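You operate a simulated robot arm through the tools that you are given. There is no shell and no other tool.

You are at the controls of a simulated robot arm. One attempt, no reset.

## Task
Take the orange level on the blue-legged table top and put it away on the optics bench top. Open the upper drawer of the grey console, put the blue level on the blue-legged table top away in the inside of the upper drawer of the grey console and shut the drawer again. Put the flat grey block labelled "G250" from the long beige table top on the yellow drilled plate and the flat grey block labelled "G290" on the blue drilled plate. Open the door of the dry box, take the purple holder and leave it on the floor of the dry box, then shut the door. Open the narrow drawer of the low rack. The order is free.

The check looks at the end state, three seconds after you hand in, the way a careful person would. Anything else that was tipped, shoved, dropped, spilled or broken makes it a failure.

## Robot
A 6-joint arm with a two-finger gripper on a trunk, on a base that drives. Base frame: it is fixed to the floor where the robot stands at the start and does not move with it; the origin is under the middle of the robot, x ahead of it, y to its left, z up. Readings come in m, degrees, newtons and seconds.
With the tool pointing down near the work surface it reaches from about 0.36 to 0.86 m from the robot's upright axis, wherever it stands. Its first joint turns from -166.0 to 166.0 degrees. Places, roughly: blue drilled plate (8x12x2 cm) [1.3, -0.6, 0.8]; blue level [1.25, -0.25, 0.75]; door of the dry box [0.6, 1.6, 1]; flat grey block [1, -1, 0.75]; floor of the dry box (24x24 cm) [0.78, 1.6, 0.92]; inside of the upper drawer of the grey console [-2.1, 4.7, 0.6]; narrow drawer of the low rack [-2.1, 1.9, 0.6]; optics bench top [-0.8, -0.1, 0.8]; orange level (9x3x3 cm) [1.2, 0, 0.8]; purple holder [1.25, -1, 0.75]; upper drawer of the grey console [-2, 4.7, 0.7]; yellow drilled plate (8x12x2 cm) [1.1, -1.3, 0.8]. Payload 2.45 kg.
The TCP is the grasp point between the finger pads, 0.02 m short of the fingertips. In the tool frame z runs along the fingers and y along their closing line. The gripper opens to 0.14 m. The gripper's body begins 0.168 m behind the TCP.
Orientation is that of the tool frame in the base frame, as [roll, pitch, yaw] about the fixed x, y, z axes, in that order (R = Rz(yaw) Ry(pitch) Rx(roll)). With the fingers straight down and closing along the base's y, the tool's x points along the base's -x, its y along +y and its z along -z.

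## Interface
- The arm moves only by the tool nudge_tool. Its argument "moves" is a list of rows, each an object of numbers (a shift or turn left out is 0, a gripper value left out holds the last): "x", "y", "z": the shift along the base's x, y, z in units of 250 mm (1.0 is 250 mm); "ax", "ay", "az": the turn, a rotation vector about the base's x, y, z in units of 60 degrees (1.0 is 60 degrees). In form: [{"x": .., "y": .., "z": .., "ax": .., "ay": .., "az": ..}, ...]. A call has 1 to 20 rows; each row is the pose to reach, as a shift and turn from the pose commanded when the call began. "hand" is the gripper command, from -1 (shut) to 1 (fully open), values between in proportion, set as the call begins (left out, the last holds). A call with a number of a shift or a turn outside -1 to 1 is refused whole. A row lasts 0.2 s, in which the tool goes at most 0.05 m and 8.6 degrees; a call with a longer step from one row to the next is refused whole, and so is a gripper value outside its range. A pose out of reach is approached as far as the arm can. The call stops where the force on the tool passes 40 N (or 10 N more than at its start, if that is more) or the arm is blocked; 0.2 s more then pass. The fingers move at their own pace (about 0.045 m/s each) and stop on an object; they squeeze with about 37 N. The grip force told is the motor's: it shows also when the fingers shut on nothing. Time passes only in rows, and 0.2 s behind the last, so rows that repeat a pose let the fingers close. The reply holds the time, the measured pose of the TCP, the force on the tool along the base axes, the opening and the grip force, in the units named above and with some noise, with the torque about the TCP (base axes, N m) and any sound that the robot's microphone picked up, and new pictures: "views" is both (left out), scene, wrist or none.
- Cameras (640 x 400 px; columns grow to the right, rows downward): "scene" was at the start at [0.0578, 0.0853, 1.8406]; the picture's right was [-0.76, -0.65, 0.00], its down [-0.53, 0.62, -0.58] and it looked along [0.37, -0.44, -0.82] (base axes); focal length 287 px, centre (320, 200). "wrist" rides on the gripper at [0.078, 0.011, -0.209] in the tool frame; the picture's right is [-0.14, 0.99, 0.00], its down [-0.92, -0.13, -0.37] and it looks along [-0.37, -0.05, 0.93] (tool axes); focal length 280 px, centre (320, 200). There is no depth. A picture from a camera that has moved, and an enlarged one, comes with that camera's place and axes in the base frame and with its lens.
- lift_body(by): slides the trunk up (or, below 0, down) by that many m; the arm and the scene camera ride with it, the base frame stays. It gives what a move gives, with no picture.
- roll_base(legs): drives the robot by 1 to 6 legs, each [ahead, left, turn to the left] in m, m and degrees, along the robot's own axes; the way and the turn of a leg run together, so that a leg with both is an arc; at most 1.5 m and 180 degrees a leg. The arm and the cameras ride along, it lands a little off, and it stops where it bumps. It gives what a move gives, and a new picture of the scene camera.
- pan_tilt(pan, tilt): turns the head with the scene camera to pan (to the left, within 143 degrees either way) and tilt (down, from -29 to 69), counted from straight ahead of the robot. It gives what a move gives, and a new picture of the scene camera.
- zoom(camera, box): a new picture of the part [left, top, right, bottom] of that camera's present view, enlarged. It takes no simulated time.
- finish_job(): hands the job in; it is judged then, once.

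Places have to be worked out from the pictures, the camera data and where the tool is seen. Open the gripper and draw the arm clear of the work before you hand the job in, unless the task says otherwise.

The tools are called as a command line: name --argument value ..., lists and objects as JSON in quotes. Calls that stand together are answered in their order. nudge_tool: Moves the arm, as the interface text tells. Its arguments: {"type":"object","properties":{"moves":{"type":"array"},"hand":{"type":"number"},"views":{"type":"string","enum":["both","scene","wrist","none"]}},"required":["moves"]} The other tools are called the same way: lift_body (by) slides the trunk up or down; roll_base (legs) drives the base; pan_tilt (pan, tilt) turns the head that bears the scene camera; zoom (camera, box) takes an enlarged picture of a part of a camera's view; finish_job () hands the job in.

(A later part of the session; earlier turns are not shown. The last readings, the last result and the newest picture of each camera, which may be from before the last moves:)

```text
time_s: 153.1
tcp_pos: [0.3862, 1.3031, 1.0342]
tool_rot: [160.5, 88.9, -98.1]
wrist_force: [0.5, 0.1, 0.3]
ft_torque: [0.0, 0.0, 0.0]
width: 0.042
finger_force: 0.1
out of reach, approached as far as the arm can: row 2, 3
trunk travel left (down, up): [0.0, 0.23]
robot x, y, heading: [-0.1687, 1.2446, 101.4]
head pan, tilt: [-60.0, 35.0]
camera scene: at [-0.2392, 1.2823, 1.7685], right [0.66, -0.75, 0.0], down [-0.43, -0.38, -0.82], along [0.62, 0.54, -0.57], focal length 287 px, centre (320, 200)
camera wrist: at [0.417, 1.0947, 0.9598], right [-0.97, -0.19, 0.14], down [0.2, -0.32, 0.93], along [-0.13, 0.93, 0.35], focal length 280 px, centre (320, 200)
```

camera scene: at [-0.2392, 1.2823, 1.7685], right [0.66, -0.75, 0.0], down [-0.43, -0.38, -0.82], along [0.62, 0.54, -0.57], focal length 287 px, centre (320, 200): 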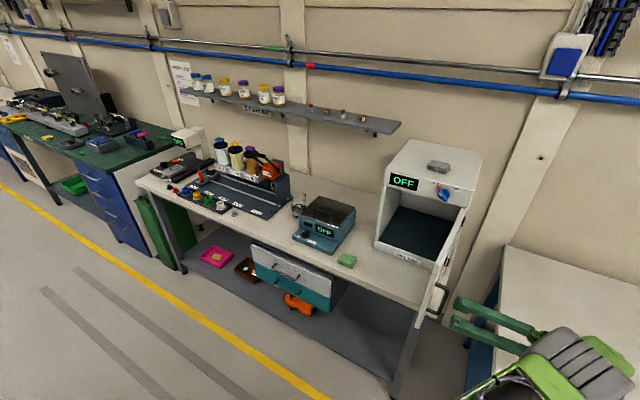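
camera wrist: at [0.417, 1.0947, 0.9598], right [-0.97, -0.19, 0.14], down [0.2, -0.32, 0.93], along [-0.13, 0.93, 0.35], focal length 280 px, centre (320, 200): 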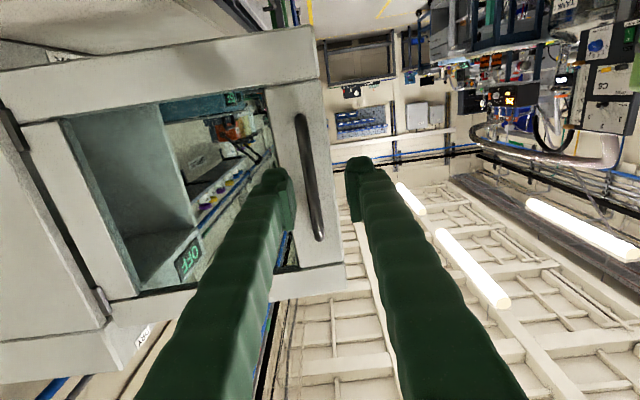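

The fingers are clear of the handle. I back the base off along the aisle before re-orienting the arm.

roll_base --legs '[[-0.4, 0, 0]]'

```text
time_s: 155.7
tcp_pos: [0.4661, 0.8977, 1.0346]
tool_rot: [160.5, 88.8, -98.1]
wrist_force: [0.3, 0.4, -0.5]
ft_torque: [-0.02, -0.03, 0.0]
width: 0.042
finger_force: 0.0
trunk travel left (down, up): [0.0, 0.23]
robot x, y, heading: [-0.088, 0.8394, 100.8]
head pan, tilt: [-60.0, 35.0]
camera scene: at [-0.1588, 0.8784, 1.7685], right [0.66, -0.75, 0.0], down [-0.43, -0.38, -0.82], along [0.62, 0.54, -0.57], focal length 287 px, centre (320, 200)
```

scene: 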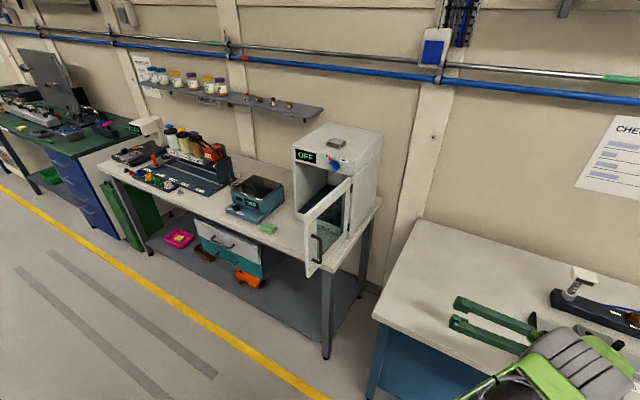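

The open door is nicely visible. I pitch the tool 45° down and then swing it round (about the vertical) to point toward the table side, ready for the holder.

nudge_tool --moves '[{"z": 0.05, "ax": -0.1226, "ay": -0.024}, {"z": 0.1, "ax": -0.2453, "ay": -0.048}, {"z": 0.15, "ax": -0.368, "ay": -0.0725}, {"z": 0.2, "ax": -0.4906, "ay": -0.0966}, {"z": 0.25, "ax": -0.6133, "ay": -0.1208}, {"z": 0.3, "ax": -0.736, "ay": -0.145}]' --views "none"

nudge_tool --moves '[{"az": -0.125}, {"az": -0.25}, {"az": -0.375}, {"az": -0.5}, {"az": -0.625}, {"az": -0.75}]' --views "none"

nudge_tool --moves '[{"az": -0.125}, {"az": -0.25}, {"az": -0.375}, {"az": -0.5}, {"az": -0.625}, {"az": -0.75}]' --views "both"

```text
time_s: 157.1
tcp_pos: [0.4649, 0.8961, 1.1108]
tool_rot: [179.4, 43.8, -79.4]
wrist_force: [0.2, -1.0, -0.3]
ft_torque: [0.0, -0.01, 0.01]
width: 0.0422
finger_force: 0.2
trunk travel left (down, up): [0.0, 0.23]
robot x, y, heading: [-0.0848, 0.8354, 101.0]
head pan, tilt: [-60.0, 35.0]
```

```text
time_s: 158.5
tcp_pos: [0.4657, 0.8974, 1.1091]
tool_rot: [179.6, 43.8, -124.5]
wrist_force: [-0.8, 0.7, 0.1]
ft_torque: [0.0, 0.0, 0.0]
width: 0.0422
finger_force: 0.1
trunk travel left (down, up): [0.0, 0.23]
robot x, y, heading: [-0.0893, 0.8355, 100.9]
head pan, tilt: [-60.0, 35.0]
```

```text
time_s: 159.9
tcp_pos: [0.4658, 0.897, 1.1081]
tool_rot: [179.5, 43.9, -169.4]
wrist_force: [-0.6, -0.2, -1.0]
ft_torque: [-0.01, -0.03, 0.02]
width: 0.042
finger_force: 0.1
trunk travel left (down, up): [0.0, 0.23]
robot x, y, heading: [-0.0901, 0.839, 100.8]
head pan, tilt: [-60.0, 35.0]
camera scene: at [-0.159, 0.8788, 1.7684], right [0.66, -0.75, 0.0], down [-0.43, -0.38, -0.82], along [0.62, 0.54, -0.57], focal length 287 px, centre (320, 200)
camera wrist: at [0.2675, 0.87, 1.2054], right [-0.09, 0.99, 0.1], down [0.43, -0.05, 0.9], along [0.9, 0.12, -0.42], focal length 280 px, centre (320, 200)
```

scene: 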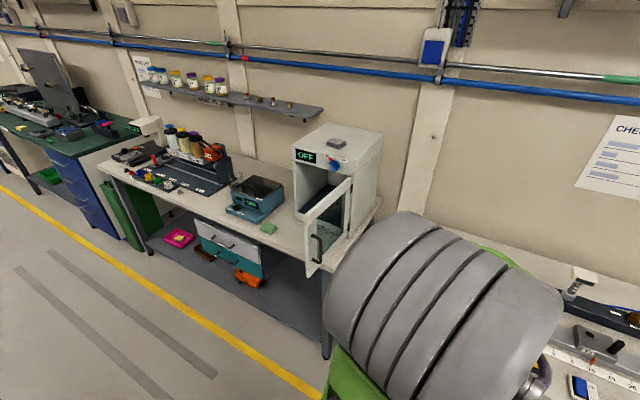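
wrist: 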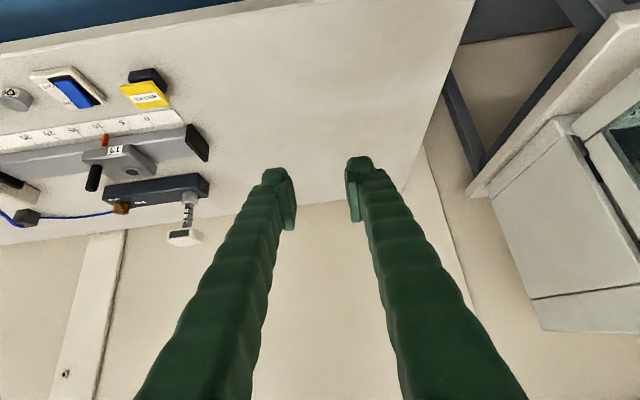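

The tool now points outward, 46° below horizontal. I drive back along the aisle to the purple holder (w ≈ −1.33).

roll_base --legs '[[-1.1, 0, 0.2], [-1.07, 0, 0]]'

zoom --camera "wrist" --box '[0, 0, 640, 400]'

```text
time_s: 170.6
tcp_pos: [0.8909, -1.2199, 1.1096]
tool_rot: [179.3, 43.8, -168.4]
wrist_force: [-0.7, 0.0, 0.5]
ft_torque: [0.0, 0.0, 0.02]
width: 0.0422
finger_force: 0.0
trunk travel left (down, up): [0.0, 0.23]
robot x, y, heading: [0.3408, -1.2883, 102.0]
head pan, tilt: [-60.0, 35.0]
camera scene: at [0.2652, -1.2502, 1.7685], right [0.67, -0.74, 0.0], down [-0.43, -0.38, -0.82], along [0.61, 0.55, -0.57], focal length 287 px, centre (320, 200)
```

scene: 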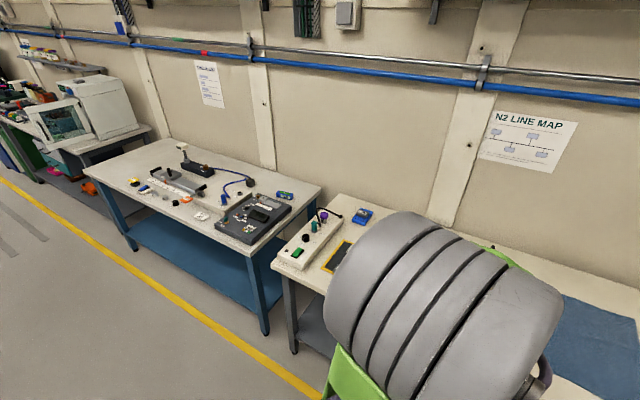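

```text
1.00 times, centred on (320, 200) of wrist (not enlarged: the box is as wide or as high as the picture)
camera zoom: at [0.692, -1.2514, 1.2054], right [-0.11, 0.99, 0.1], down [0.43, -0.05, 0.9], along [0.9, 0.14, -0.42], focal length 280 px, centre (320, 200)
```

zoom: 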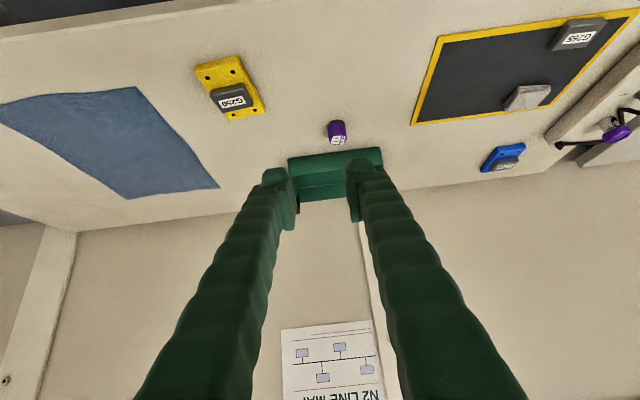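

The purple holder is in view near [1.172, −1.121]. I zoom to measure it.

zoom --camera "wrist" --box '[296, 105, 376, 155]'

```text
8.00 times, centred on (336, 130) of wrist
camera zoom: at [0.692, -1.2514, 1.2054], right [-0.11, 0.99, 0.1], down [0.43, -0.05, 0.9], along [0.9, 0.14, -0.42], focal length 2243 px, centre (192, 760)
```

zoom: 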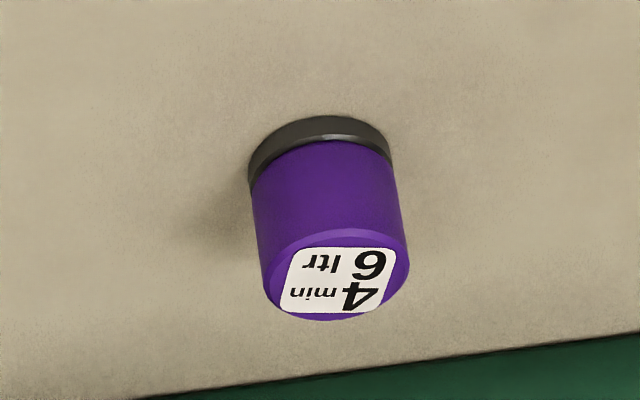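

The holder is about 4 cm across and 4 cm high at [1.175, −1.120]. I open to 9 cm and move to a pre-grasp 12 cm back along the tool axis.

nudge_tool --moves '[{"x": 0.13, "y": 0.055, "z": -0.12}, {"x": 0.26, "y": 0.11, "z": -0.24}, {"x": 0.4, "y": 0.16, "z": -0.37}, {"x": 0.54, "y": 0.22, "z": -0.5}, {"x": 0.68, "y": 0.28, "z": -0.63}, {"x": 0.808, "y": 0.328, "z": -0.76}, {"x": 0.808, "y": 0.328, "z": -0.76}]' --hand 0.3 --views "both"

```text
time_s: 172.2
tcp_pos: [1.0946, -1.1362, 0.9198]
tool_rot: [179.6, 44.0, -168.3]
wrist_force: [0.7, 0.6, -0.3]
ft_torque: [0.02, 0.02, -0.01]
width: 0.0908
finger_force: 0.1
trunk travel left (down, up): [0.0, 0.23]
robot x, y, heading: [0.3388, -1.2897, 101.8]
head pan, tilt: [-60.0, 35.0]
camera scene: at [0.2655, -1.2499, 1.7685], right [0.67, -0.74, 0.0], down [-0.43, -0.38, -0.82], along [0.61, 0.55, -0.57], focal length 287 px, centre (320, 200)
camera wrist: at [0.8949, -1.1673, 1.0148], right [-0.11, 0.99, 0.1], down [0.43, -0.04, 0.9], along [0.9, 0.14, -0.42], focal length 280 px, centre (320, 200)
```

scene: 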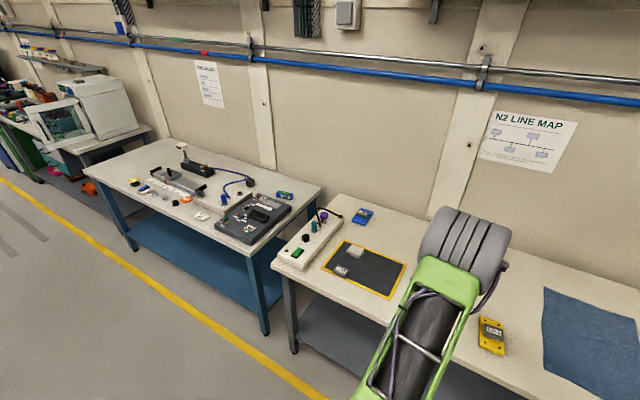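
wrist: 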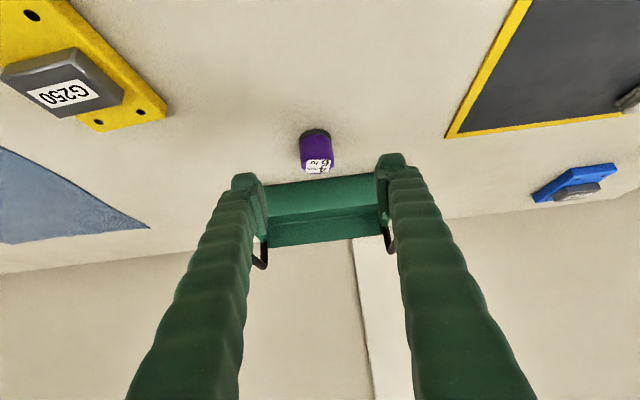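

The holder lies right on the tool axis. I advance down along it to the grasp height.

nudge_tool --moves '[{"x": 0.11, "y": 0.021, "z": -0.117}, {"x": 0.22, "y": 0.042, "z": -0.234}, {"x": 0.3, "y": 0.057, "z": -0.32}, {"x": 0.33, "y": 0.063, "z": -0.345}, {"x": 0.33, "y": 0.063, "z": -0.345}]' --views "wrist"

```text
time_s: 173.4
tcp_pos: [1.174, -1.1204, 0.8322]
tool_rot: [179.4, 43.8, -168.3]
wrist_force: [0.1, -0.3, 0.1]
ft_torque: [0.02, 0.01, 0.0]
width: 0.0909
finger_force: 0.1
trunk travel left (down, up): [0.0, 0.23]
robot x, y, heading: [0.339, -1.2913, 102.2]
head pan, tilt: [-60.0, 35.0]
camera wrist: at [0.9765, -1.1526, 0.9286], right [-0.11, 0.99, 0.1], down [0.43, -0.05, 0.9], along [0.9, 0.14, -0.42], focal length 280 px, centre (320, 200)
```

wrist: 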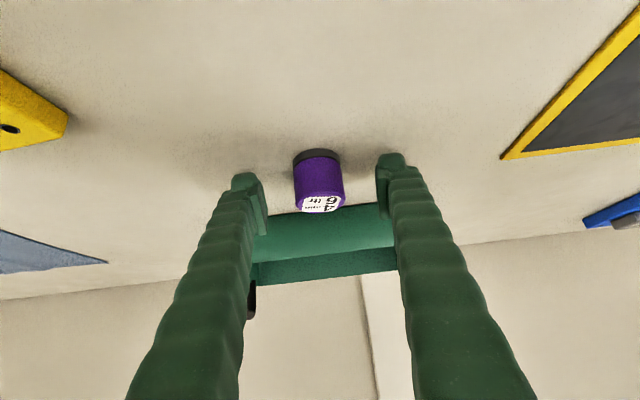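

The holder is centred between the pads with no contact. I close the gripper on it.

nudge_tool --moves '[{"z": 0}, {"z": 0}, {"z": 0}, {"z": 0}, {"z": 0}, {"z": 0}]' --hand -1 --views "wrist"

```text
time_s: 174.8
tcp_pos: [1.1741, -1.122, 0.8333]
tool_rot: [179.5, 43.9, -168.4]
wrist_force: [-0.6, 0.2, 0.2]
ft_torque: [-0.02, 0.0, 0.02]
width: 0.0372
finger_force: 37.0
trunk travel left (down, up): [0.0, 0.23]
robot x, y, heading: [0.3352, -1.2907, 102.2]
head pan, tilt: [-60.0, 35.0]
camera wrist: at [0.9765, -1.1527, 0.9287], right [-0.11, 0.99, 0.1], down [0.43, -0.05, 0.9], along [0.9, 0.14, -0.42], focal length 280 px, centre (320, 200)
```

wrist: 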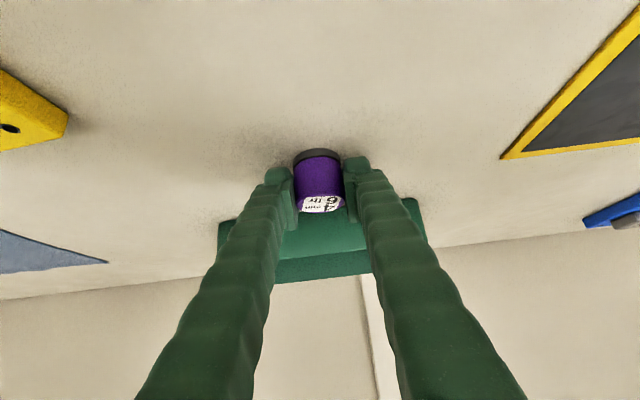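

The holder is gripped (3.7 cm). I lift it straight up and retract toward the robot.

nudge_tool --moves '[{"z": 0.15}, {"z": 0.34}, {"z": 0.53, "x": -0.04}, {"z": 0.7, "x": -0.12, "y": -0.02}, {"z": 0.86, "x": -0.22, "y": -0.04}, {"z": 0.98, "x": -0.36, "y": -0.07}]' --views "none"

nudge_tool --moves '[{"x": -0.18, "y": -0.035}, {"x": -0.36, "y": -0.07}, {"x": -0.54, "y": -0.105}, {"x": -0.72, "y": -0.14}, {"x": -0.8, "y": -0.16}]' --views "both"

```text
time_s: 176.2
tcp_pos: [1.0848, -1.1402, 1.0794]
tool_rot: [179.5, 43.9, -168.3]
wrist_force: [-0.1, -0.4, -0.8]
ft_torque: [-0.02, 0.03, -0.05]
width: 0.0373
finger_force: 37.5
trunk travel left (down, up): [0.0, 0.23]
robot x, y, heading: [0.34, -1.2883, 102.3]
head pan, tilt: [-60.0, 35.0]
```

```text
time_s: 177.4
tcp_pos: [0.887, -1.1792, 1.0795]
tool_rot: [179.6, 43.9, -168.3]
wrist_force: [0.5, 1.2, -1.7]
ft_torque: [0.0, 0.04, -0.01]
width: 0.0372
finger_force: 37.4
trunk travel left (down, up): [0.0, 0.23]
robot x, y, heading: [0.3357, -1.2904, 102.3]
head pan, tilt: [-60.0, 35.0]
camera scene: at [0.265, -1.2501, 1.7685], right [0.67, -0.74, 0.0], down [-0.42, -0.38, -0.82], along [0.61, 0.55, -0.57], focal length 287 px, centre (320, 200)
camera wrist: at [0.6879, -1.2105, 1.1751], right [-0.11, 0.99, 0.1], down [0.43, -0.05, 0.9], along [0.9, 0.14, -0.42], focal length 280 px, centre (320, 200)
```

scene: 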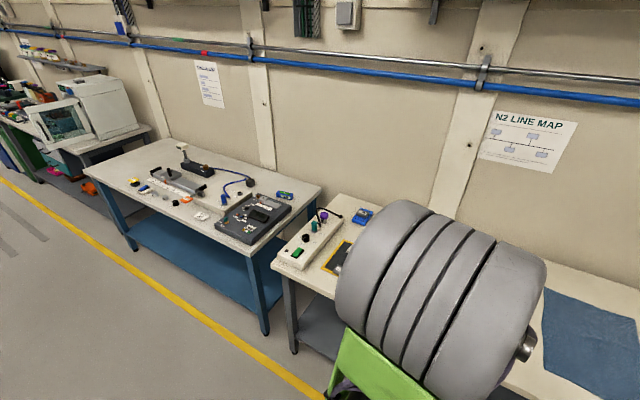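
wrist: 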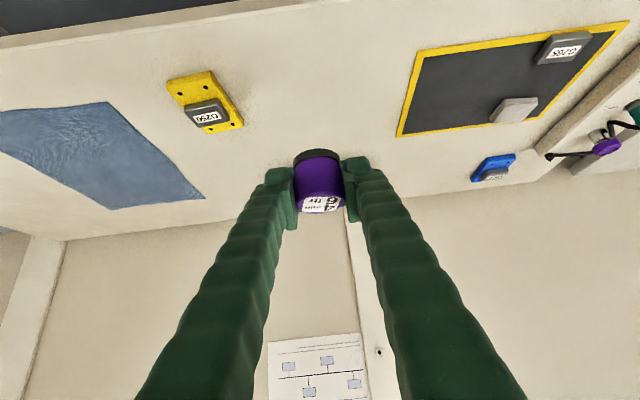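

Next the dry box: I shift the base 0.18 m away from the tables so the arm clears the open door, straighten heading, and drive ahead 2.7 m.

roll_base --legs '[[0, 0.18, -1.1], [1.4, 0, 0], [1.0, 0, 0]]'

```text
time_s: 191.0
tcp_pos: [0.2654, 1.1181, 1.0794]
tool_rot: [179.5, 43.9, -170.5]
wrist_force: [0.3, 0.2, -0.9]
ft_torque: [-0.01, 0.03, -0.03]
width: 0.0371
finger_force: 36.9
trunk travel left (down, up): [0.0, 0.23]
robot x, y, heading: [-0.2878, 1.0255, 99.8]
head pan, tilt: [-60.0, 35.0]
camera scene: at [-0.359, 1.0704, 1.7684], right [0.64, -0.77, 0.0], down [-0.44, -0.37, -0.82], along [0.63, 0.53, -0.57], focal length 287 px, centre (320, 200)
```

scene: 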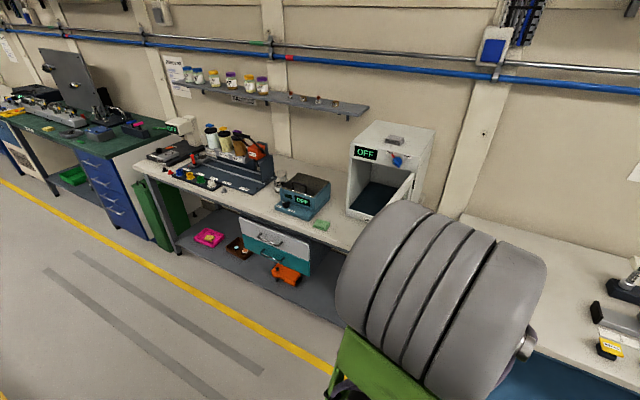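

I drive the last 0.35 m past the open door with the arm well clear, correcting heading.

roll_base --legs '[[0.37, 0, 1.2]]'

zoom --camera "wrist" --box '[0, 0, 640, 400]'

```text
time_s: 193.3
tcp_pos: [0.1983, 1.4864, 1.0787]
tool_rot: [179.5, 44.0, -169.4]
wrist_force: [1.1, 0.4, -0.9]
ft_torque: [-0.03, 0.0, 0.0]
width: 0.0371
finger_force: 36.7
trunk travel left (down, up): [0.0, 0.23]
robot x, y, heading: [-0.3542, 1.3882, 101.0]
head pan, tilt: [-60.0, 35.0]
camera scene: at [-0.4263, 1.427, 1.7684], right [0.66, -0.75, 0.0], down [-0.43, -0.38, -0.82], along [0.62, 0.54, -0.57], focal length 287 px, centre (320, 200)
```

scene: 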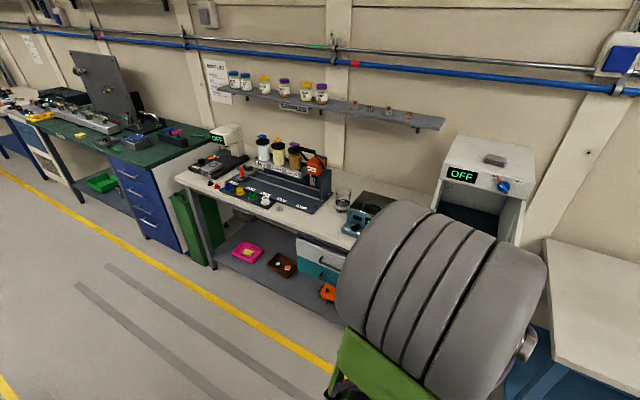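

```text
1.00 times, centred on (320, 200) of wrist (not enlarged: the box is as wide or as high as the picture)
camera zoom: at [-0.0023, 1.4586, 1.1751], right [-0.09, 0.99, 0.1], down [0.43, -0.05, 0.9], along [0.9, 0.12, -0.42], focal length 280 px, centre (320, 200)
```

zoom: 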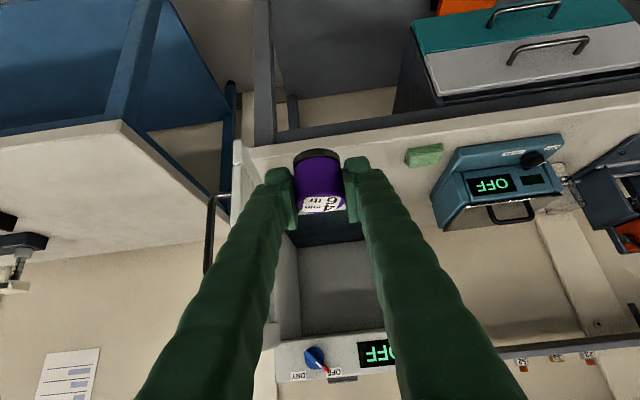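

The holder hangs before the open box. I zoom with both cameras to gauge the floor and opening.

zoom --camera "scene" --box '[420, 125, 564, 245]'

zoom --camera "wrist" --box '[200, 120, 480, 400]'

```text
3.33 times, centred on (492, 185) of scene
camera zoom: at [-0.4263, 1.427, 1.7684], right [0.66, -0.75, 0.0], down [-0.43, -0.38, -0.82], along [0.62, 0.54, -0.57], focal length 956 px, centre (-253, 250)
```

zoom: 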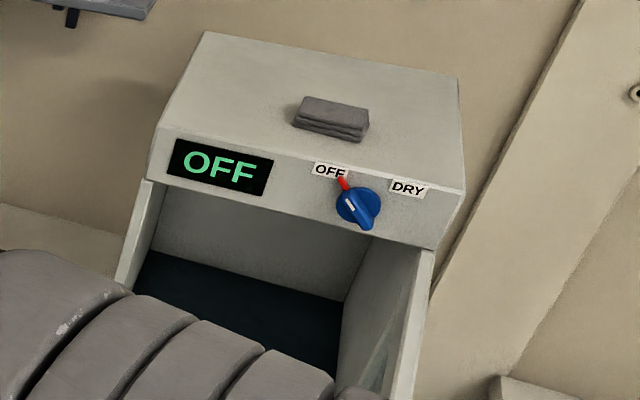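

```text
1.43 times, centred on (340, 260) of wrist
camera zoom: at [-0.0023, 1.4586, 1.1751], right [-0.09, 0.99, 0.1], down [0.43, -0.05, 0.9], along [0.9, 0.12, -0.42], focal length 401 px, centre (291, 114)
```

zoom: 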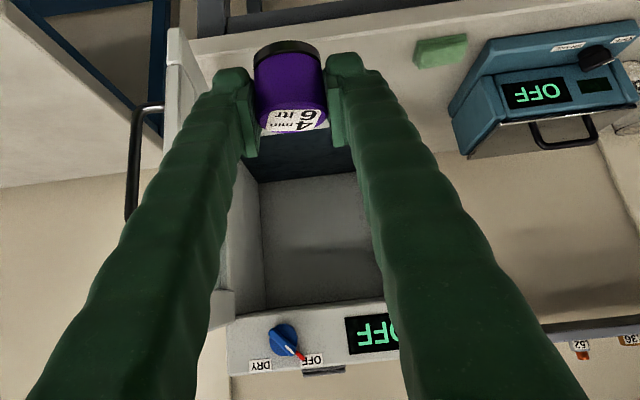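

The floor's centre lies about u 1.07, w 1.414 (≈[0.78, 1.59]), floor z ≈ 0.93, lintel ≈ 1.20; the holder passes easily. I drive 0.27 m toward the box first.

roll_base --legs '[[0, -0.27, 0.1]]'

zoom --camera "wrist" --box '[0, 0, 640, 400]'

```text
time_s: 196.3
tcp_pos: [0.4682, 1.5397, 1.0795]
tool_rot: [179.5, 43.9, -169.4]
wrist_force: [0.0, -0.2, -1.7]
ft_torque: [0.01, -0.01, 0.0]
width: 0.0372
finger_force: 37.0
trunk travel left (down, up): [0.0, 0.23]
robot x, y, heading: [-0.0839, 1.4393, 101.0]
head pan, tilt: [-60.0, 35.0]
camera scene: at [-0.1555, 1.4795, 1.7685], right [0.66, -0.75, 0.0], down [-0.43, -0.38, -0.82], along [0.62, 0.54, -0.57], focal length 287 px, centre (320, 200)
```

scene: 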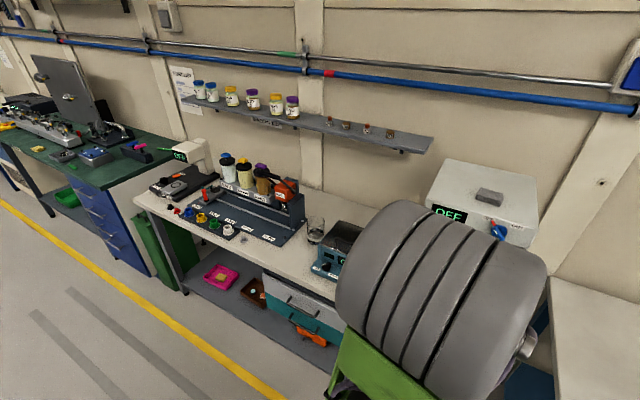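

```text
1.00 times, centred on (320, 200) of wrist (not enlarged: the box is as wide or as high as the picture)
camera zoom: at [0.2683, 1.5115, 1.1751], right [-0.09, 0.99, 0.1], down [0.43, -0.05, 0.9], along [0.9, 0.13, -0.42], focal length 280 px, centre (320, 200)
```

zoom: 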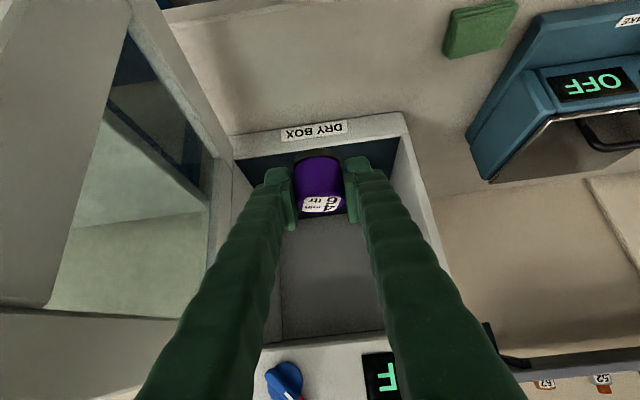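

The opening is straight ahead, the door well aside. I go in halfway, lowering to z≈1.025.

nudge_tool --moves '[{"x": 0.14, "y": 0.024, "z": -0.1}, {"x": 0.28, "y": 0.048, "z": -0.18}, {"x": 0.42, "y": 0.072, "z": -0.22}, {"x": 0.552, "y": 0.094, "z": -0.22}, {"x": 0.552, "y": 0.094, "z": -0.22}]' --views "wrist"

```text
time_s: 197.5
tcp_pos: [0.6044, 1.5638, 1.0233]
tool_rot: [179.5, 43.9, -169.5]
wrist_force: [0.8, 1.1, -0.8]
ft_torque: [0.02, 0.03, -0.01]
width: 0.0373
finger_force: 36.5
trunk travel left (down, up): [0.0, 0.23]
robot x, y, heading: [-0.0851, 1.4362, 101.1]
head pan, tilt: [-60.0, 35.0]
camera wrist: at [0.405, 1.537, 1.118], right [-0.09, 0.99, 0.1], down [0.43, -0.05, 0.9], along [0.9, 0.12, -0.42], focal length 280 px, centre (320, 200)
```

wrist: 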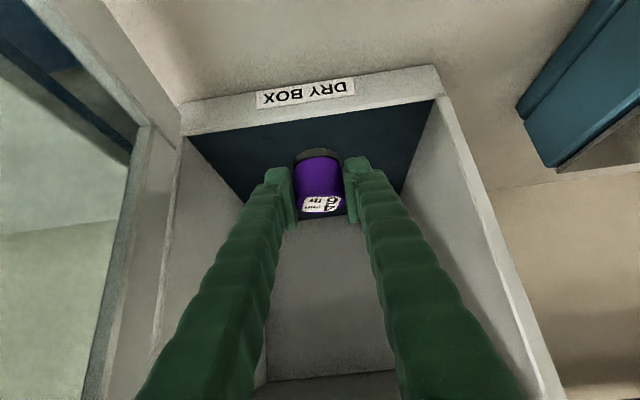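

Inside view is clear: the floor spans u≈0.91–1.19. I go further in to u≈1.04 while lowering 3 cm.

nudge_tool --moves '[{"x": 0.14, "y": 0.025, "z": -0.04}, {"x": 0.28, "y": 0.05, "z": -0.08}, {"x": 0.43, "y": 0.075, "z": -0.11}, {"x": 0.571, "y": 0.1, "z": -0.13}, {"x": 0.571, "y": 0.1, "z": -0.13}]' --views "wrist"

```text
time_s: 198.7
tcp_pos: [0.7473, 1.5904, 0.9896]
tool_rot: [179.5, 44.0, -169.4]
wrist_force: [-1.0, 0.2, -0.4]
ft_torque: [-0.02, -0.05, 0.0]
width: 0.0376
finger_force: 36.9
trunk travel left (down, up): [0.0, 0.23]
robot x, y, heading: [-0.083, 1.437, 101.1]
head pan, tilt: [-60.0, 35.0]
camera wrist: at [0.5482, 1.5617, 1.0863], right [-0.09, 0.99, 0.1], down [0.43, -0.05, 0.9], along [0.9, 0.12, -0.42], focal length 280 px, centre (320, 200)
```

wrist: 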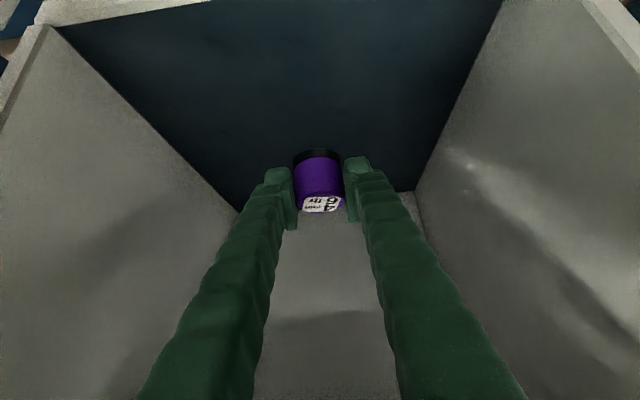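

The holder is well inside over the floor. I lower slowly to feel the floor.

nudge_tool --moves '[{"z": -0.02}, {"z": -0.04}, {"z": -0.05}, {"z": -0.06}, {"z": -0.07}, {"z": -0.08}]' --views "none"

```text
time_s: 200.1
tcp_pos: [0.7467, 1.5884, 0.9714]
tool_rot: [179.5, 43.9, -169.4]
wrist_force: [0.1, -0.3, -1.1]
ft_torque: [-0.01, -0.04, 0.03]
width: 0.0372
finger_force: 36.7
trunk travel left (down, up): [0.0, 0.23]
robot x, y, heading: [-0.0798, 1.4386, 101.2]
head pan, tilt: [-60.0, 35.0]
```

No contact yet at z 0.971. I keep lowering in 1–2 mm steps.

nudge_tool --moves '[{"z": -0.008}, {"z": -0.016}, {"z": -0.024}, {"z": -0.03}]' --views "none"

zoom --camera "wrist" --box '[220, 100, 420, 260]'

```text
time_s: 201.1
tcp_pos: [0.7479, 1.5887, 0.9649]
tool_rot: [179.5, 44.0, -169.3]
wrist_force: [-0.3, 0.0, -0.1]
ft_torque: [0.03, 0.01, 0.02]
width: 0.037
finger_force: 37.3
trunk travel left (down, up): [0.0, 0.23]
robot x, y, heading: [-0.0812, 1.4395, 101.1]
head pan, tilt: [-60.0, 35.0]
```

```text
2.50 times, centred on (320, 180) of wrist
camera zoom: at [0.549, 1.5598, 1.0601], right [-0.09, 0.99, 0.1], down [0.43, -0.05, 0.9], along [0.9, 0.13, -0.42], focal length 701 px, centre (320, 250)
```

zoom: 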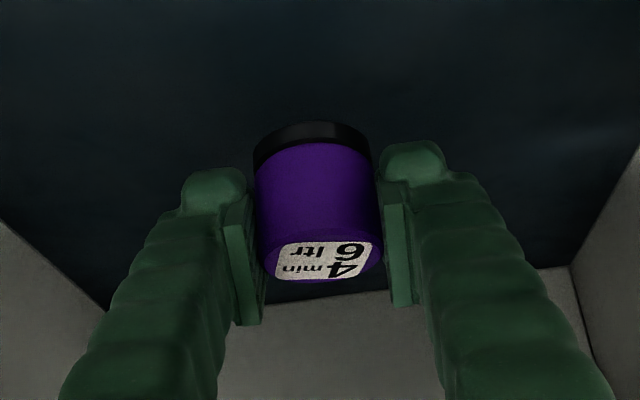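

Still free. I lower further in fine steps, with the force limit as a guard.

nudge_tool --moves '[{"z": -0.008}, {"z": -0.016}, {"z": -0.022}, {"z": -0.028}]' --views "none"

nudge_tool --moves '[{"z": -0.006}, {"z": -0.012}, {"z": -0.012}]' --views "none"

```text
time_s: 202.1
tcp_pos: [0.7484, 1.588, 0.9561]
tool_rot: [179.5, 43.9, -169.4]
wrist_force: [0.3, -0.7, -0.8]
ft_torque: [-0.01, -0.03, 0.01]
width: 0.0373
finger_force: 37.0
trunk travel left (down, up): [0.0, 0.23]
robot x, y, heading: [-0.0832, 1.4409, 101.2]
head pan, tilt: [-60.0, 35.0]
```

```text
time_s: 202.9
tcp_pos: [0.7485, 1.5878, 0.9545]
tool_rot: [179.5, 43.8, -169.4]
wrist_force: [-0.3, -0.2, -1.0]
ft_torque: [-0.02, -0.01, -0.01]
width: 0.0372
finger_force: 37.0
trunk travel left (down, up): [0.0, 0.23]
robot x, y, heading: [-0.0875, 1.437, 101.0]
head pan, tilt: [-60.0, 35.0]
```

Free at z 0.9545 (holder bottom at 0.921). I continue downward.

nudge_tool --moves '[{"z": -0.006}, {"z": -0.012}, {"z": -0.012}]' --views "none"

nudge_tool --moves '[{"z": -0.006}, {"z": -0.012}, {"z": -0.012}]' --views "none"

```text
time_s: 203.7
tcp_pos: [0.7471, 1.588, 0.9509]
tool_rot: [179.5, 43.9, -169.4]
wrist_force: [-0.4, 0.0, -0.9]
ft_torque: [0.0, -0.04, -0.04]
width: 0.0375
finger_force: 36.9
trunk travel left (down, up): [0.0, 0.23]
robot x, y, heading: [-0.0822, 1.4361, 101.0]
head pan, tilt: [-60.0, 35.0]
```

```text
time_s: 204.5
tcp_pos: [0.7489, 1.5873, 0.9479]
tool_rot: [179.4, 43.9, -169.4]
wrist_force: [0.2, 0.0, -0.9]
ft_torque: [-0.01, -0.05, -0.03]
width: 0.0373
finger_force: 36.9
trunk travel left (down, up): [0.0, 0.23]
robot x, y, heading: [-0.0861, 1.4396, 101.2]
head pan, tilt: [-60.0, 35.0]
```

Still free at 0.948. I continue in 3 mm calls.

nudge_tool --moves '[{"z": -0.006}, {"z": -0.012}, {"z": -0.012}]' --views "none"

nudge_tool --moves '[{"z": -0.006}, {"z": -0.012}, {"z": -0.012}]' --views "wrist"

```text
time_s: 205.3
tcp_pos: [0.7487, 1.5887, 0.9441]
tool_rot: [179.4, 43.9, -169.3]
wrist_force: [-0.5, 0.2, -1.2]
ft_torque: [-0.05, -0.03, 0.0]
width: 0.0372
finger_force: 37.4
trunk travel left (down, up): [0.0, 0.23]
robot x, y, heading: [-0.0844, 1.4387, 100.7]
head pan, tilt: [-60.0, 35.0]
```

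```text
time_s: 206.1
tcp_pos: [0.7477, 1.5885, 0.9422]
tool_rot: [179.4, 44.1, -169.4]
wrist_force: [0.3, -1.3, 3.0]
ft_torque: [-0.07, -0.02, -0.02]
width: 0.0371
finger_force: 36.2
trunk travel left (down, up): [0.0, 0.23]
robot x, y, heading: [-0.0805, 1.438, 101.0]
head pan, tilt: [-60.0, 35.0]
camera wrist: at [0.5489, 1.5601, 1.0386], right [-0.09, 0.99, 0.1], down [0.42, -0.05, 0.9], along [0.9, 0.12, -0.42], focal length 280 px, centre (320, 200)
```

wrist: 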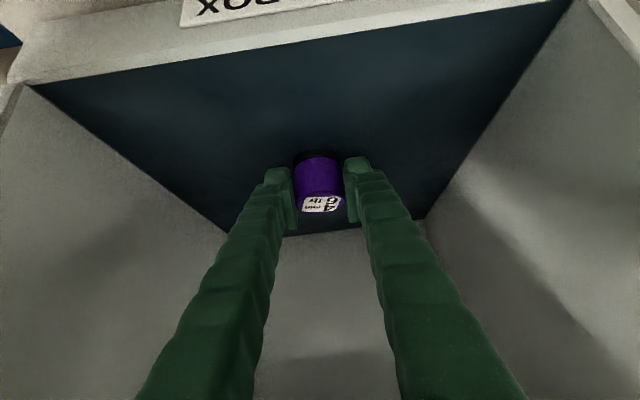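

A slight upward force (3 N) appears at z 0.942. One more millimetre to confirm contact.

nudge_tool --moves '[{"z": -0.004}, {"z": -0.004}]' --views "none"

```text
time_s: 206.7
tcp_pos: [0.7488, 1.5882, 0.9429]
tool_rot: [179.5, 43.9, -169.3]
wrist_force: [0.2, -0.3, 9.6]
ft_torque: [-0.19, 0.02, -0.01]
width: 0.0372
finger_force: 37.2
trunk travel left (down, up): [0.0, 0.23]
robot x, y, heading: [-0.0846, 1.4405, 101.0]
head pan, tilt: [-60.0, 35.0]
```

Contact confirmed (9.6 N): the holder stands on the floor. I open the fingers and withdraw along the tool axis.

nudge_tool --moves '[{"z": 0}, {"z": 0}, {"z": 0}, {"z": 0}]' --hand 0.1 --views "none"

nudge_tool --moves '[{"x": -0.04, "y": -0.008, "z": 0.042}, {"x": -0.11, "y": -0.022, "z": 0.115}, {"x": -0.22, "y": -0.044, "z": 0.2}, {"x": -0.36, "y": -0.07, "z": 0.26}, {"x": -0.52, "y": -0.1, "z": 0.3}]' --views "wrist"

```text
time_s: 207.7
tcp_pos: [0.7481, 1.5877, 0.9404]
tool_rot: [179.5, 43.9, -169.4]
wrist_force: [0.2, -0.1, 0.0]
ft_torque: [-0.02, 0.03, 0.02]
width: 0.0771
finger_force: 0.1
trunk travel left (down, up): [0.0, 0.23]
robot x, y, heading: [-0.0836, 1.4388, 101.1]
head pan, tilt: [-60.0, 35.0]
```

```text
time_s: 208.9
tcp_pos: [0.6167, 1.5622, 1.015]
tool_rot: [179.7, 43.9, -169.3]
wrist_force: [-0.2, 0.0, 0.1]
ft_torque: [0.04, -0.01, 0.0]
width: 0.0771
finger_force: 0.0
trunk travel left (down, up): [0.0, 0.23]
robot x, y, heading: [-0.0867, 1.4354, 101.0]
head pan, tilt: [-60.0, 35.0]
camera wrist: at [0.4177, 1.5339, 1.1116], right [-0.09, 0.99, 0.1], down [0.43, -0.05, 0.9], along [0.9, 0.13, -0.42], focal length 280 px, centre (320, 200)
```

wrist: 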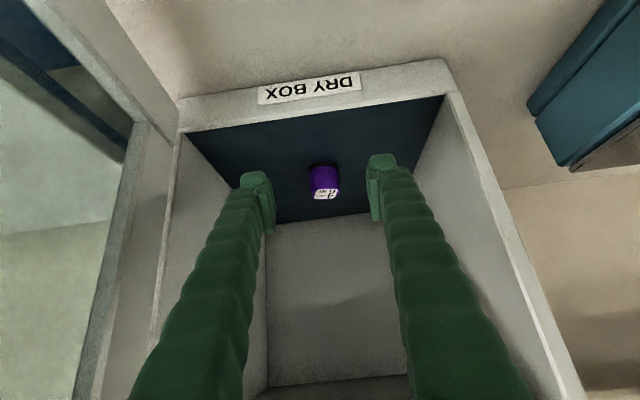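

The holder stands upright on the dry box floor. I withdraw the arm from the box, then move the base away and back so I can reach the door's outer side.

nudge_tool --moves '[{"x": -0.16, "y": -0.031, "z": 0.03}, {"x": -0.33, "y": -0.064, "z": 0.06}, {"x": -0.5, "y": -0.097, "z": 0.09}, {"x": -0.67, "y": -0.13, "z": 0.12}, {"x": -0.84, "y": -0.163, "z": 0.15}]' --hand -1 --views "none"

roll_base --legs '[[0, 0.27, 0], [-0.28, 0, 0]]'

```text
time_s: 210.1
tcp_pos: [0.4085, 1.5174, 1.0554]
tool_rot: [179.5, 43.7, -169.3]
wrist_force: [0.9, -0.1, 0.3]
ft_torque: [0.0, 0.0, -0.02]
width: 0.0
finger_force: 23.0
out of reach, approached as far as the arm can: row 5
trunk travel left (down, up): [0.0, 0.23]
robot x, y, heading: [-0.0837, 1.4353, 101.0]
head pan, tilt: [-60.0, 35.0]
```

```text
time_s: 214.7
tcp_pos: [0.1951, 1.1913, 1.0552]
tool_rot: [179.4, 43.7, -169.4]
wrist_force: [0.1, -0.4, -0.1]
ft_torque: [0.02, -0.02, 0.01]
width: 0.0
finger_force: 29.2
trunk travel left (down, up): [0.0, 0.23]
robot x, y, heading: [-0.2979, 1.113, 101.1]
head pan, tilt: [-60.0, 35.0]
camera scene: at [-0.3695, 1.1537, 1.7685], right [0.66, -0.75, 0.0], down [-0.43, -0.38, -0.82], along [0.62, 0.54, -0.57], focal length 287 px, centre (320, 200)
```

scene: 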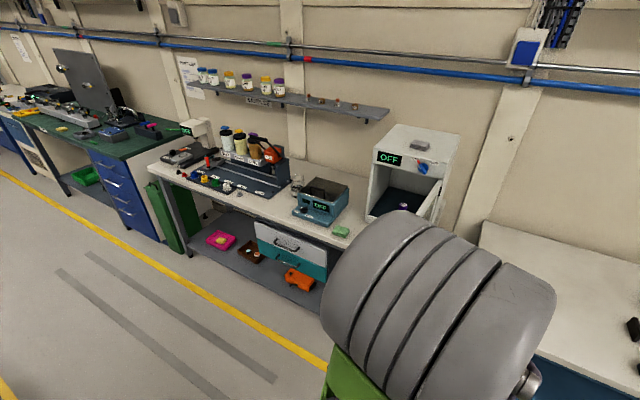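

The base stands back at w≈1.15. I extend the closed fingers past the door's outer side, raising the tool pitch to about 20° below horizontal.

nudge_tool --moves '[{"x": 0.152, "y": 0.054, "z": -0.02, "ax": 0.008, "ay": -0.041}, {"x": 0.305, "y": 0.109, "z": -0.05, "ax": 0.016, "ay": -0.082}, {"x": 0.457, "y": 0.163, "z": -0.07, "ax": 0.024, "ay": -0.123}, {"x": 0.61, "y": 0.218, "z": -0.1, "ax": 0.032, "ay": -0.164}, {"x": 0.762, "y": 0.272, "z": -0.12, "ax": 0.0395, "ay": -0.2046}]' --views "wrist"

nudge_tool --moves '[{"x": 0.111, "y": 0.04, "z": -0.035, "ax": 0.01, "ay": -0.051}, {"x": 0.222, "y": 0.08, "z": -0.07, "ax": 0.02, "ay": -0.102}, {"x": 0.333, "y": 0.12, "z": -0.105, "ax": 0.03, "ay": -0.153}, {"x": 0.444, "y": 0.16, "z": -0.14, "ax": 0.0395, "ay": -0.2046}]' --views "both"

```text
time_s: 215.9
tcp_pos: [0.3873, 1.2626, 1.0251]
tool_rot: [179.5, 56.2, -169.6]
wrist_force: [0.0, -0.2, -0.3]
ft_torque: [-0.01, 0.01, -0.02]
width: 0.0
finger_force: 30.3
trunk travel left (down, up): [0.0, 0.23]
robot x, y, heading: [-0.2975, 1.1162, 101.0]
head pan, tilt: [-60.0, 35.0]
camera wrist: at [0.1712, 1.2309, 1.075], right [-0.11, 0.99, 0.12], down [0.23, -0.09, 0.97], along [0.97, 0.14, -0.21], focal length 280 px, centre (320, 200)
```

wrist: 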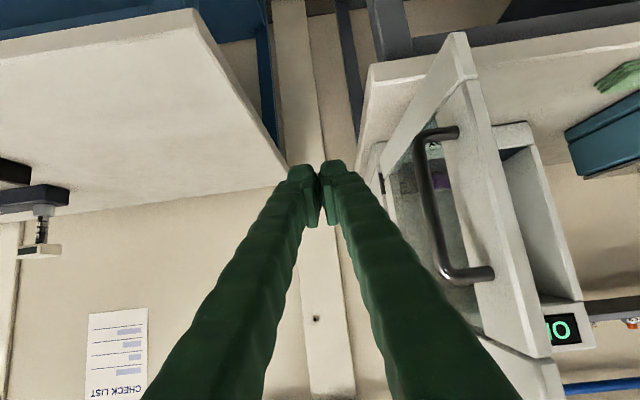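

```text
time_s: 216.9
tcp_pos: [0.4982, 1.3015, 0.9918]
tool_rot: [179.1, 68.9, -169.9]
wrist_force: [0.1, 1.3, 0.3]
ft_torque: [0.01, -0.01, -0.03]
width: 0.0001
finger_force: 29.0
trunk travel left (down, up): [0.0, 0.23]
robot x, y, heading: [-0.2989, 1.112, 100.9]
head pan, tilt: [-60.0, 35.0]
camera scene: at [-0.3692, 1.1544, 1.7684], right [0.66, -0.75, 0.0], down [-0.43, -0.38, -0.82], along [0.62, 0.54, -0.57], focal length 287 px, centre (320, 200)
camera wrist: at [0.2787, 1.2699, 0.9932], right [-0.14, 0.98, 0.13], down [0.02, -0.13, 0.99], along [0.99, 0.14, 0.0], focal length 280 px, centre (320, 200)
```

scene: 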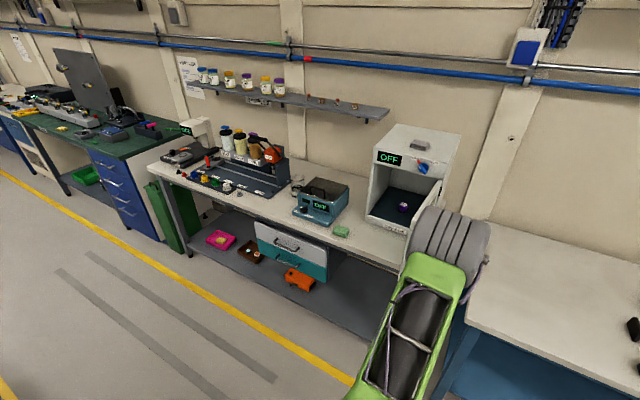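
wrist: 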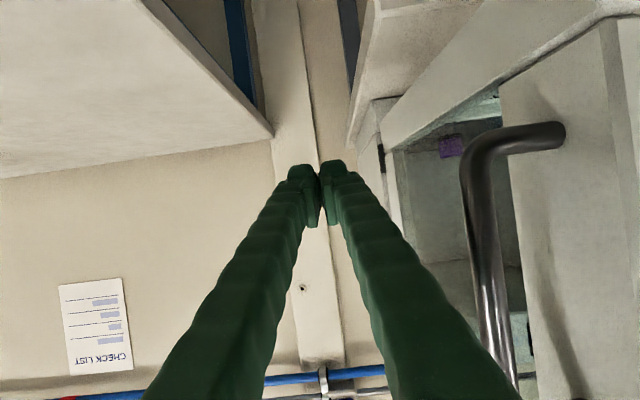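

The closed fingers lie beside the handle on the outer side. I now sweep sideways (+w) to push the door shut by its handle, 12 cm at first.

nudge_tool --moves '[{"x": -0.0232, "y": 0.1177}, {"x": -0.0464, "y": 0.2354}, {"x": -0.0696, "y": 0.3531}, {"x": -0.0928, "y": 0.4708}]' --views "both"

```text
time_s: 217.9
tcp_pos: [0.4733, 1.4169, 0.9907]
tool_rot: [179.1, 68.7, -169.7]
wrist_force: [-1.0, -0.5, -0.2]
ft_torque: [-0.01, 0.02, -0.01]
width: 0.0
finger_force: 29.5
trunk travel left (down, up): [0.0, 0.23]
robot x, y, heading: [-0.2956, 1.1128, 100.9]
head pan, tilt: [-60.0, 35.0]
camera scene: at [-0.3697, 1.1546, 1.7684], right [0.66, -0.75, 0.0], down [-0.43, -0.38, -0.82], along [0.62, 0.54, -0.57], focal length 287 px, centre (320, 200)
camera wrist: at [0.2535, 1.3859, 0.9933], right [-0.14, 0.98, 0.13], down [0.02, -0.13, 0.99], along [0.99, 0.14, 0.0], focal length 280 px, centre (320, 200)
```

scene: 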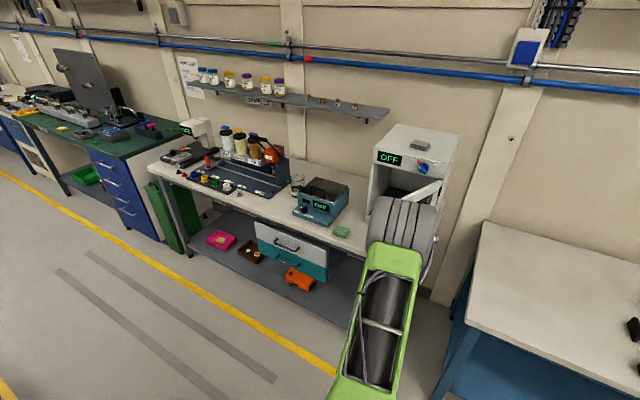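
wrist: 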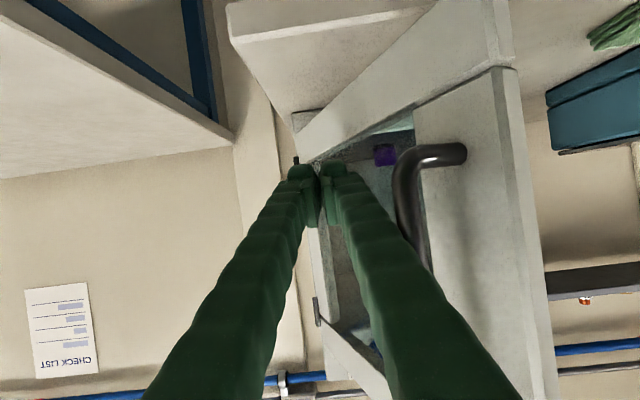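

The door follows the push with little force. I continue the sweep by another 14 cm.

nudge_tool --moves '[{"x": -0.0232, "y": 0.1177}, {"x": -0.0464, "y": 0.2354}, {"x": -0.0696, "y": 0.3531}, {"x": -0.0928, "y": 0.4708}]' --views "both"

```text
time_s: 218.9
tcp_pos: [0.452, 1.5352, 0.9905]
tool_rot: [179.2, 68.8, -169.6]
wrist_force: [0.2, -0.8, -0.1]
ft_torque: [0.04, 0.0, -0.02]
width: 0.0001
finger_force: 29.5
trunk travel left (down, up): [0.0, 0.23]
robot x, y, heading: [-0.2991, 1.1129, 101.1]
head pan, tilt: [-60.0, 35.0]
camera scene: at [-0.3697, 1.1547, 1.7684], right [0.66, -0.75, 0.0], down [-0.43, -0.38, -0.82], along [0.62, 0.54, -0.57], focal length 287 px, centre (320, 200)
camera wrist: at [0.2308, 1.5036, 0.9929], right [-0.14, 0.98, 0.13], down [0.02, -0.13, 0.99], along [0.99, 0.14, 0.0], focal length 280 px, centre (320, 200)
```

scene: 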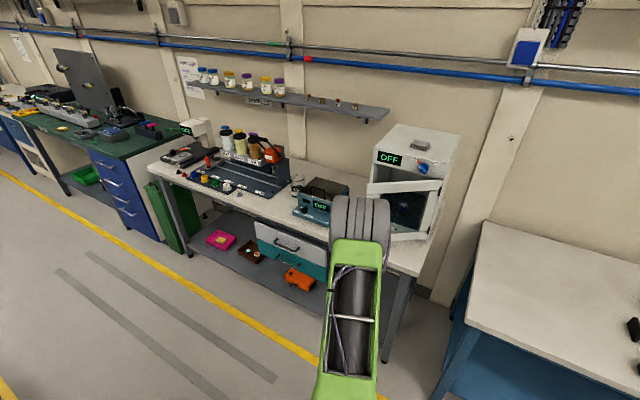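
wrist: 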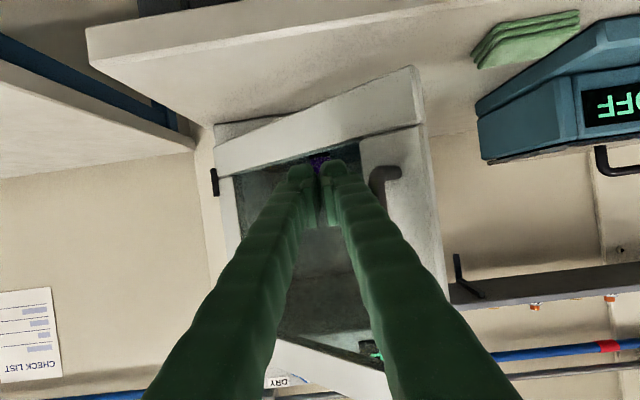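

The door is now about 40° open. I follow the closing arc with the fingertips beside the handle, moving outward and sideways together.

nudge_tool --moves '[{"x": 0.0615, "y": 0.1017}, {"x": 0.123, "y": 0.2035}, {"x": 0.1844, "y": 0.3052}, {"x": 0.276, "y": 0.358}]' --views "both"

```text
time_s: 219.9
tcp_pos: [0.5209, 1.622, 0.9893]
tool_rot: [178.8, 68.7, -170.3]
wrist_force: [8.5, -13.3, -2.6]
ft_torque: [0.17, 0.07, -0.11]
width: 0.0
finger_force: 29.7
trunk travel left (down, up): [0.0, 0.23]
robot x, y, heading: [-0.2988, 1.1109, 101.1]
head pan, tilt: [-60.0, 35.0]
camera scene: at [-0.3684, 1.1527, 1.7685], right [0.66, -0.76, 0.0], down [-0.43, -0.38, -0.82], along [0.62, 0.54, -0.57], focal length 287 px, centre (320, 200)
camera wrist: at [0.2998, 1.5907, 0.9923], right [-0.14, 0.98, 0.14], down [0.02, -0.13, 0.99], along [0.99, 0.14, 0.0], focal length 280 px, centre (320, 200)
```

scene: 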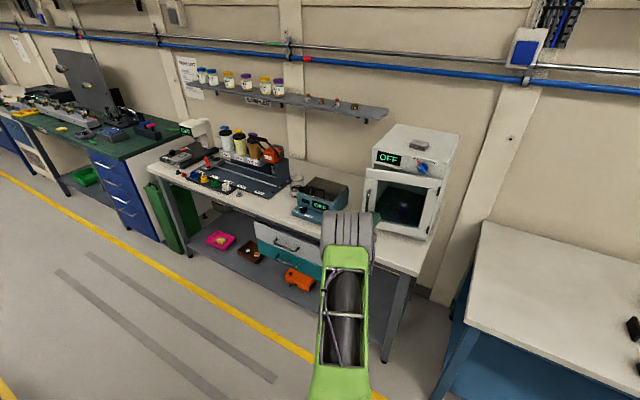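
wrist: 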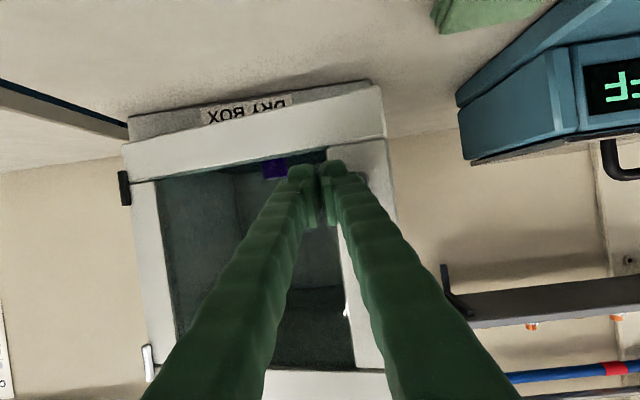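

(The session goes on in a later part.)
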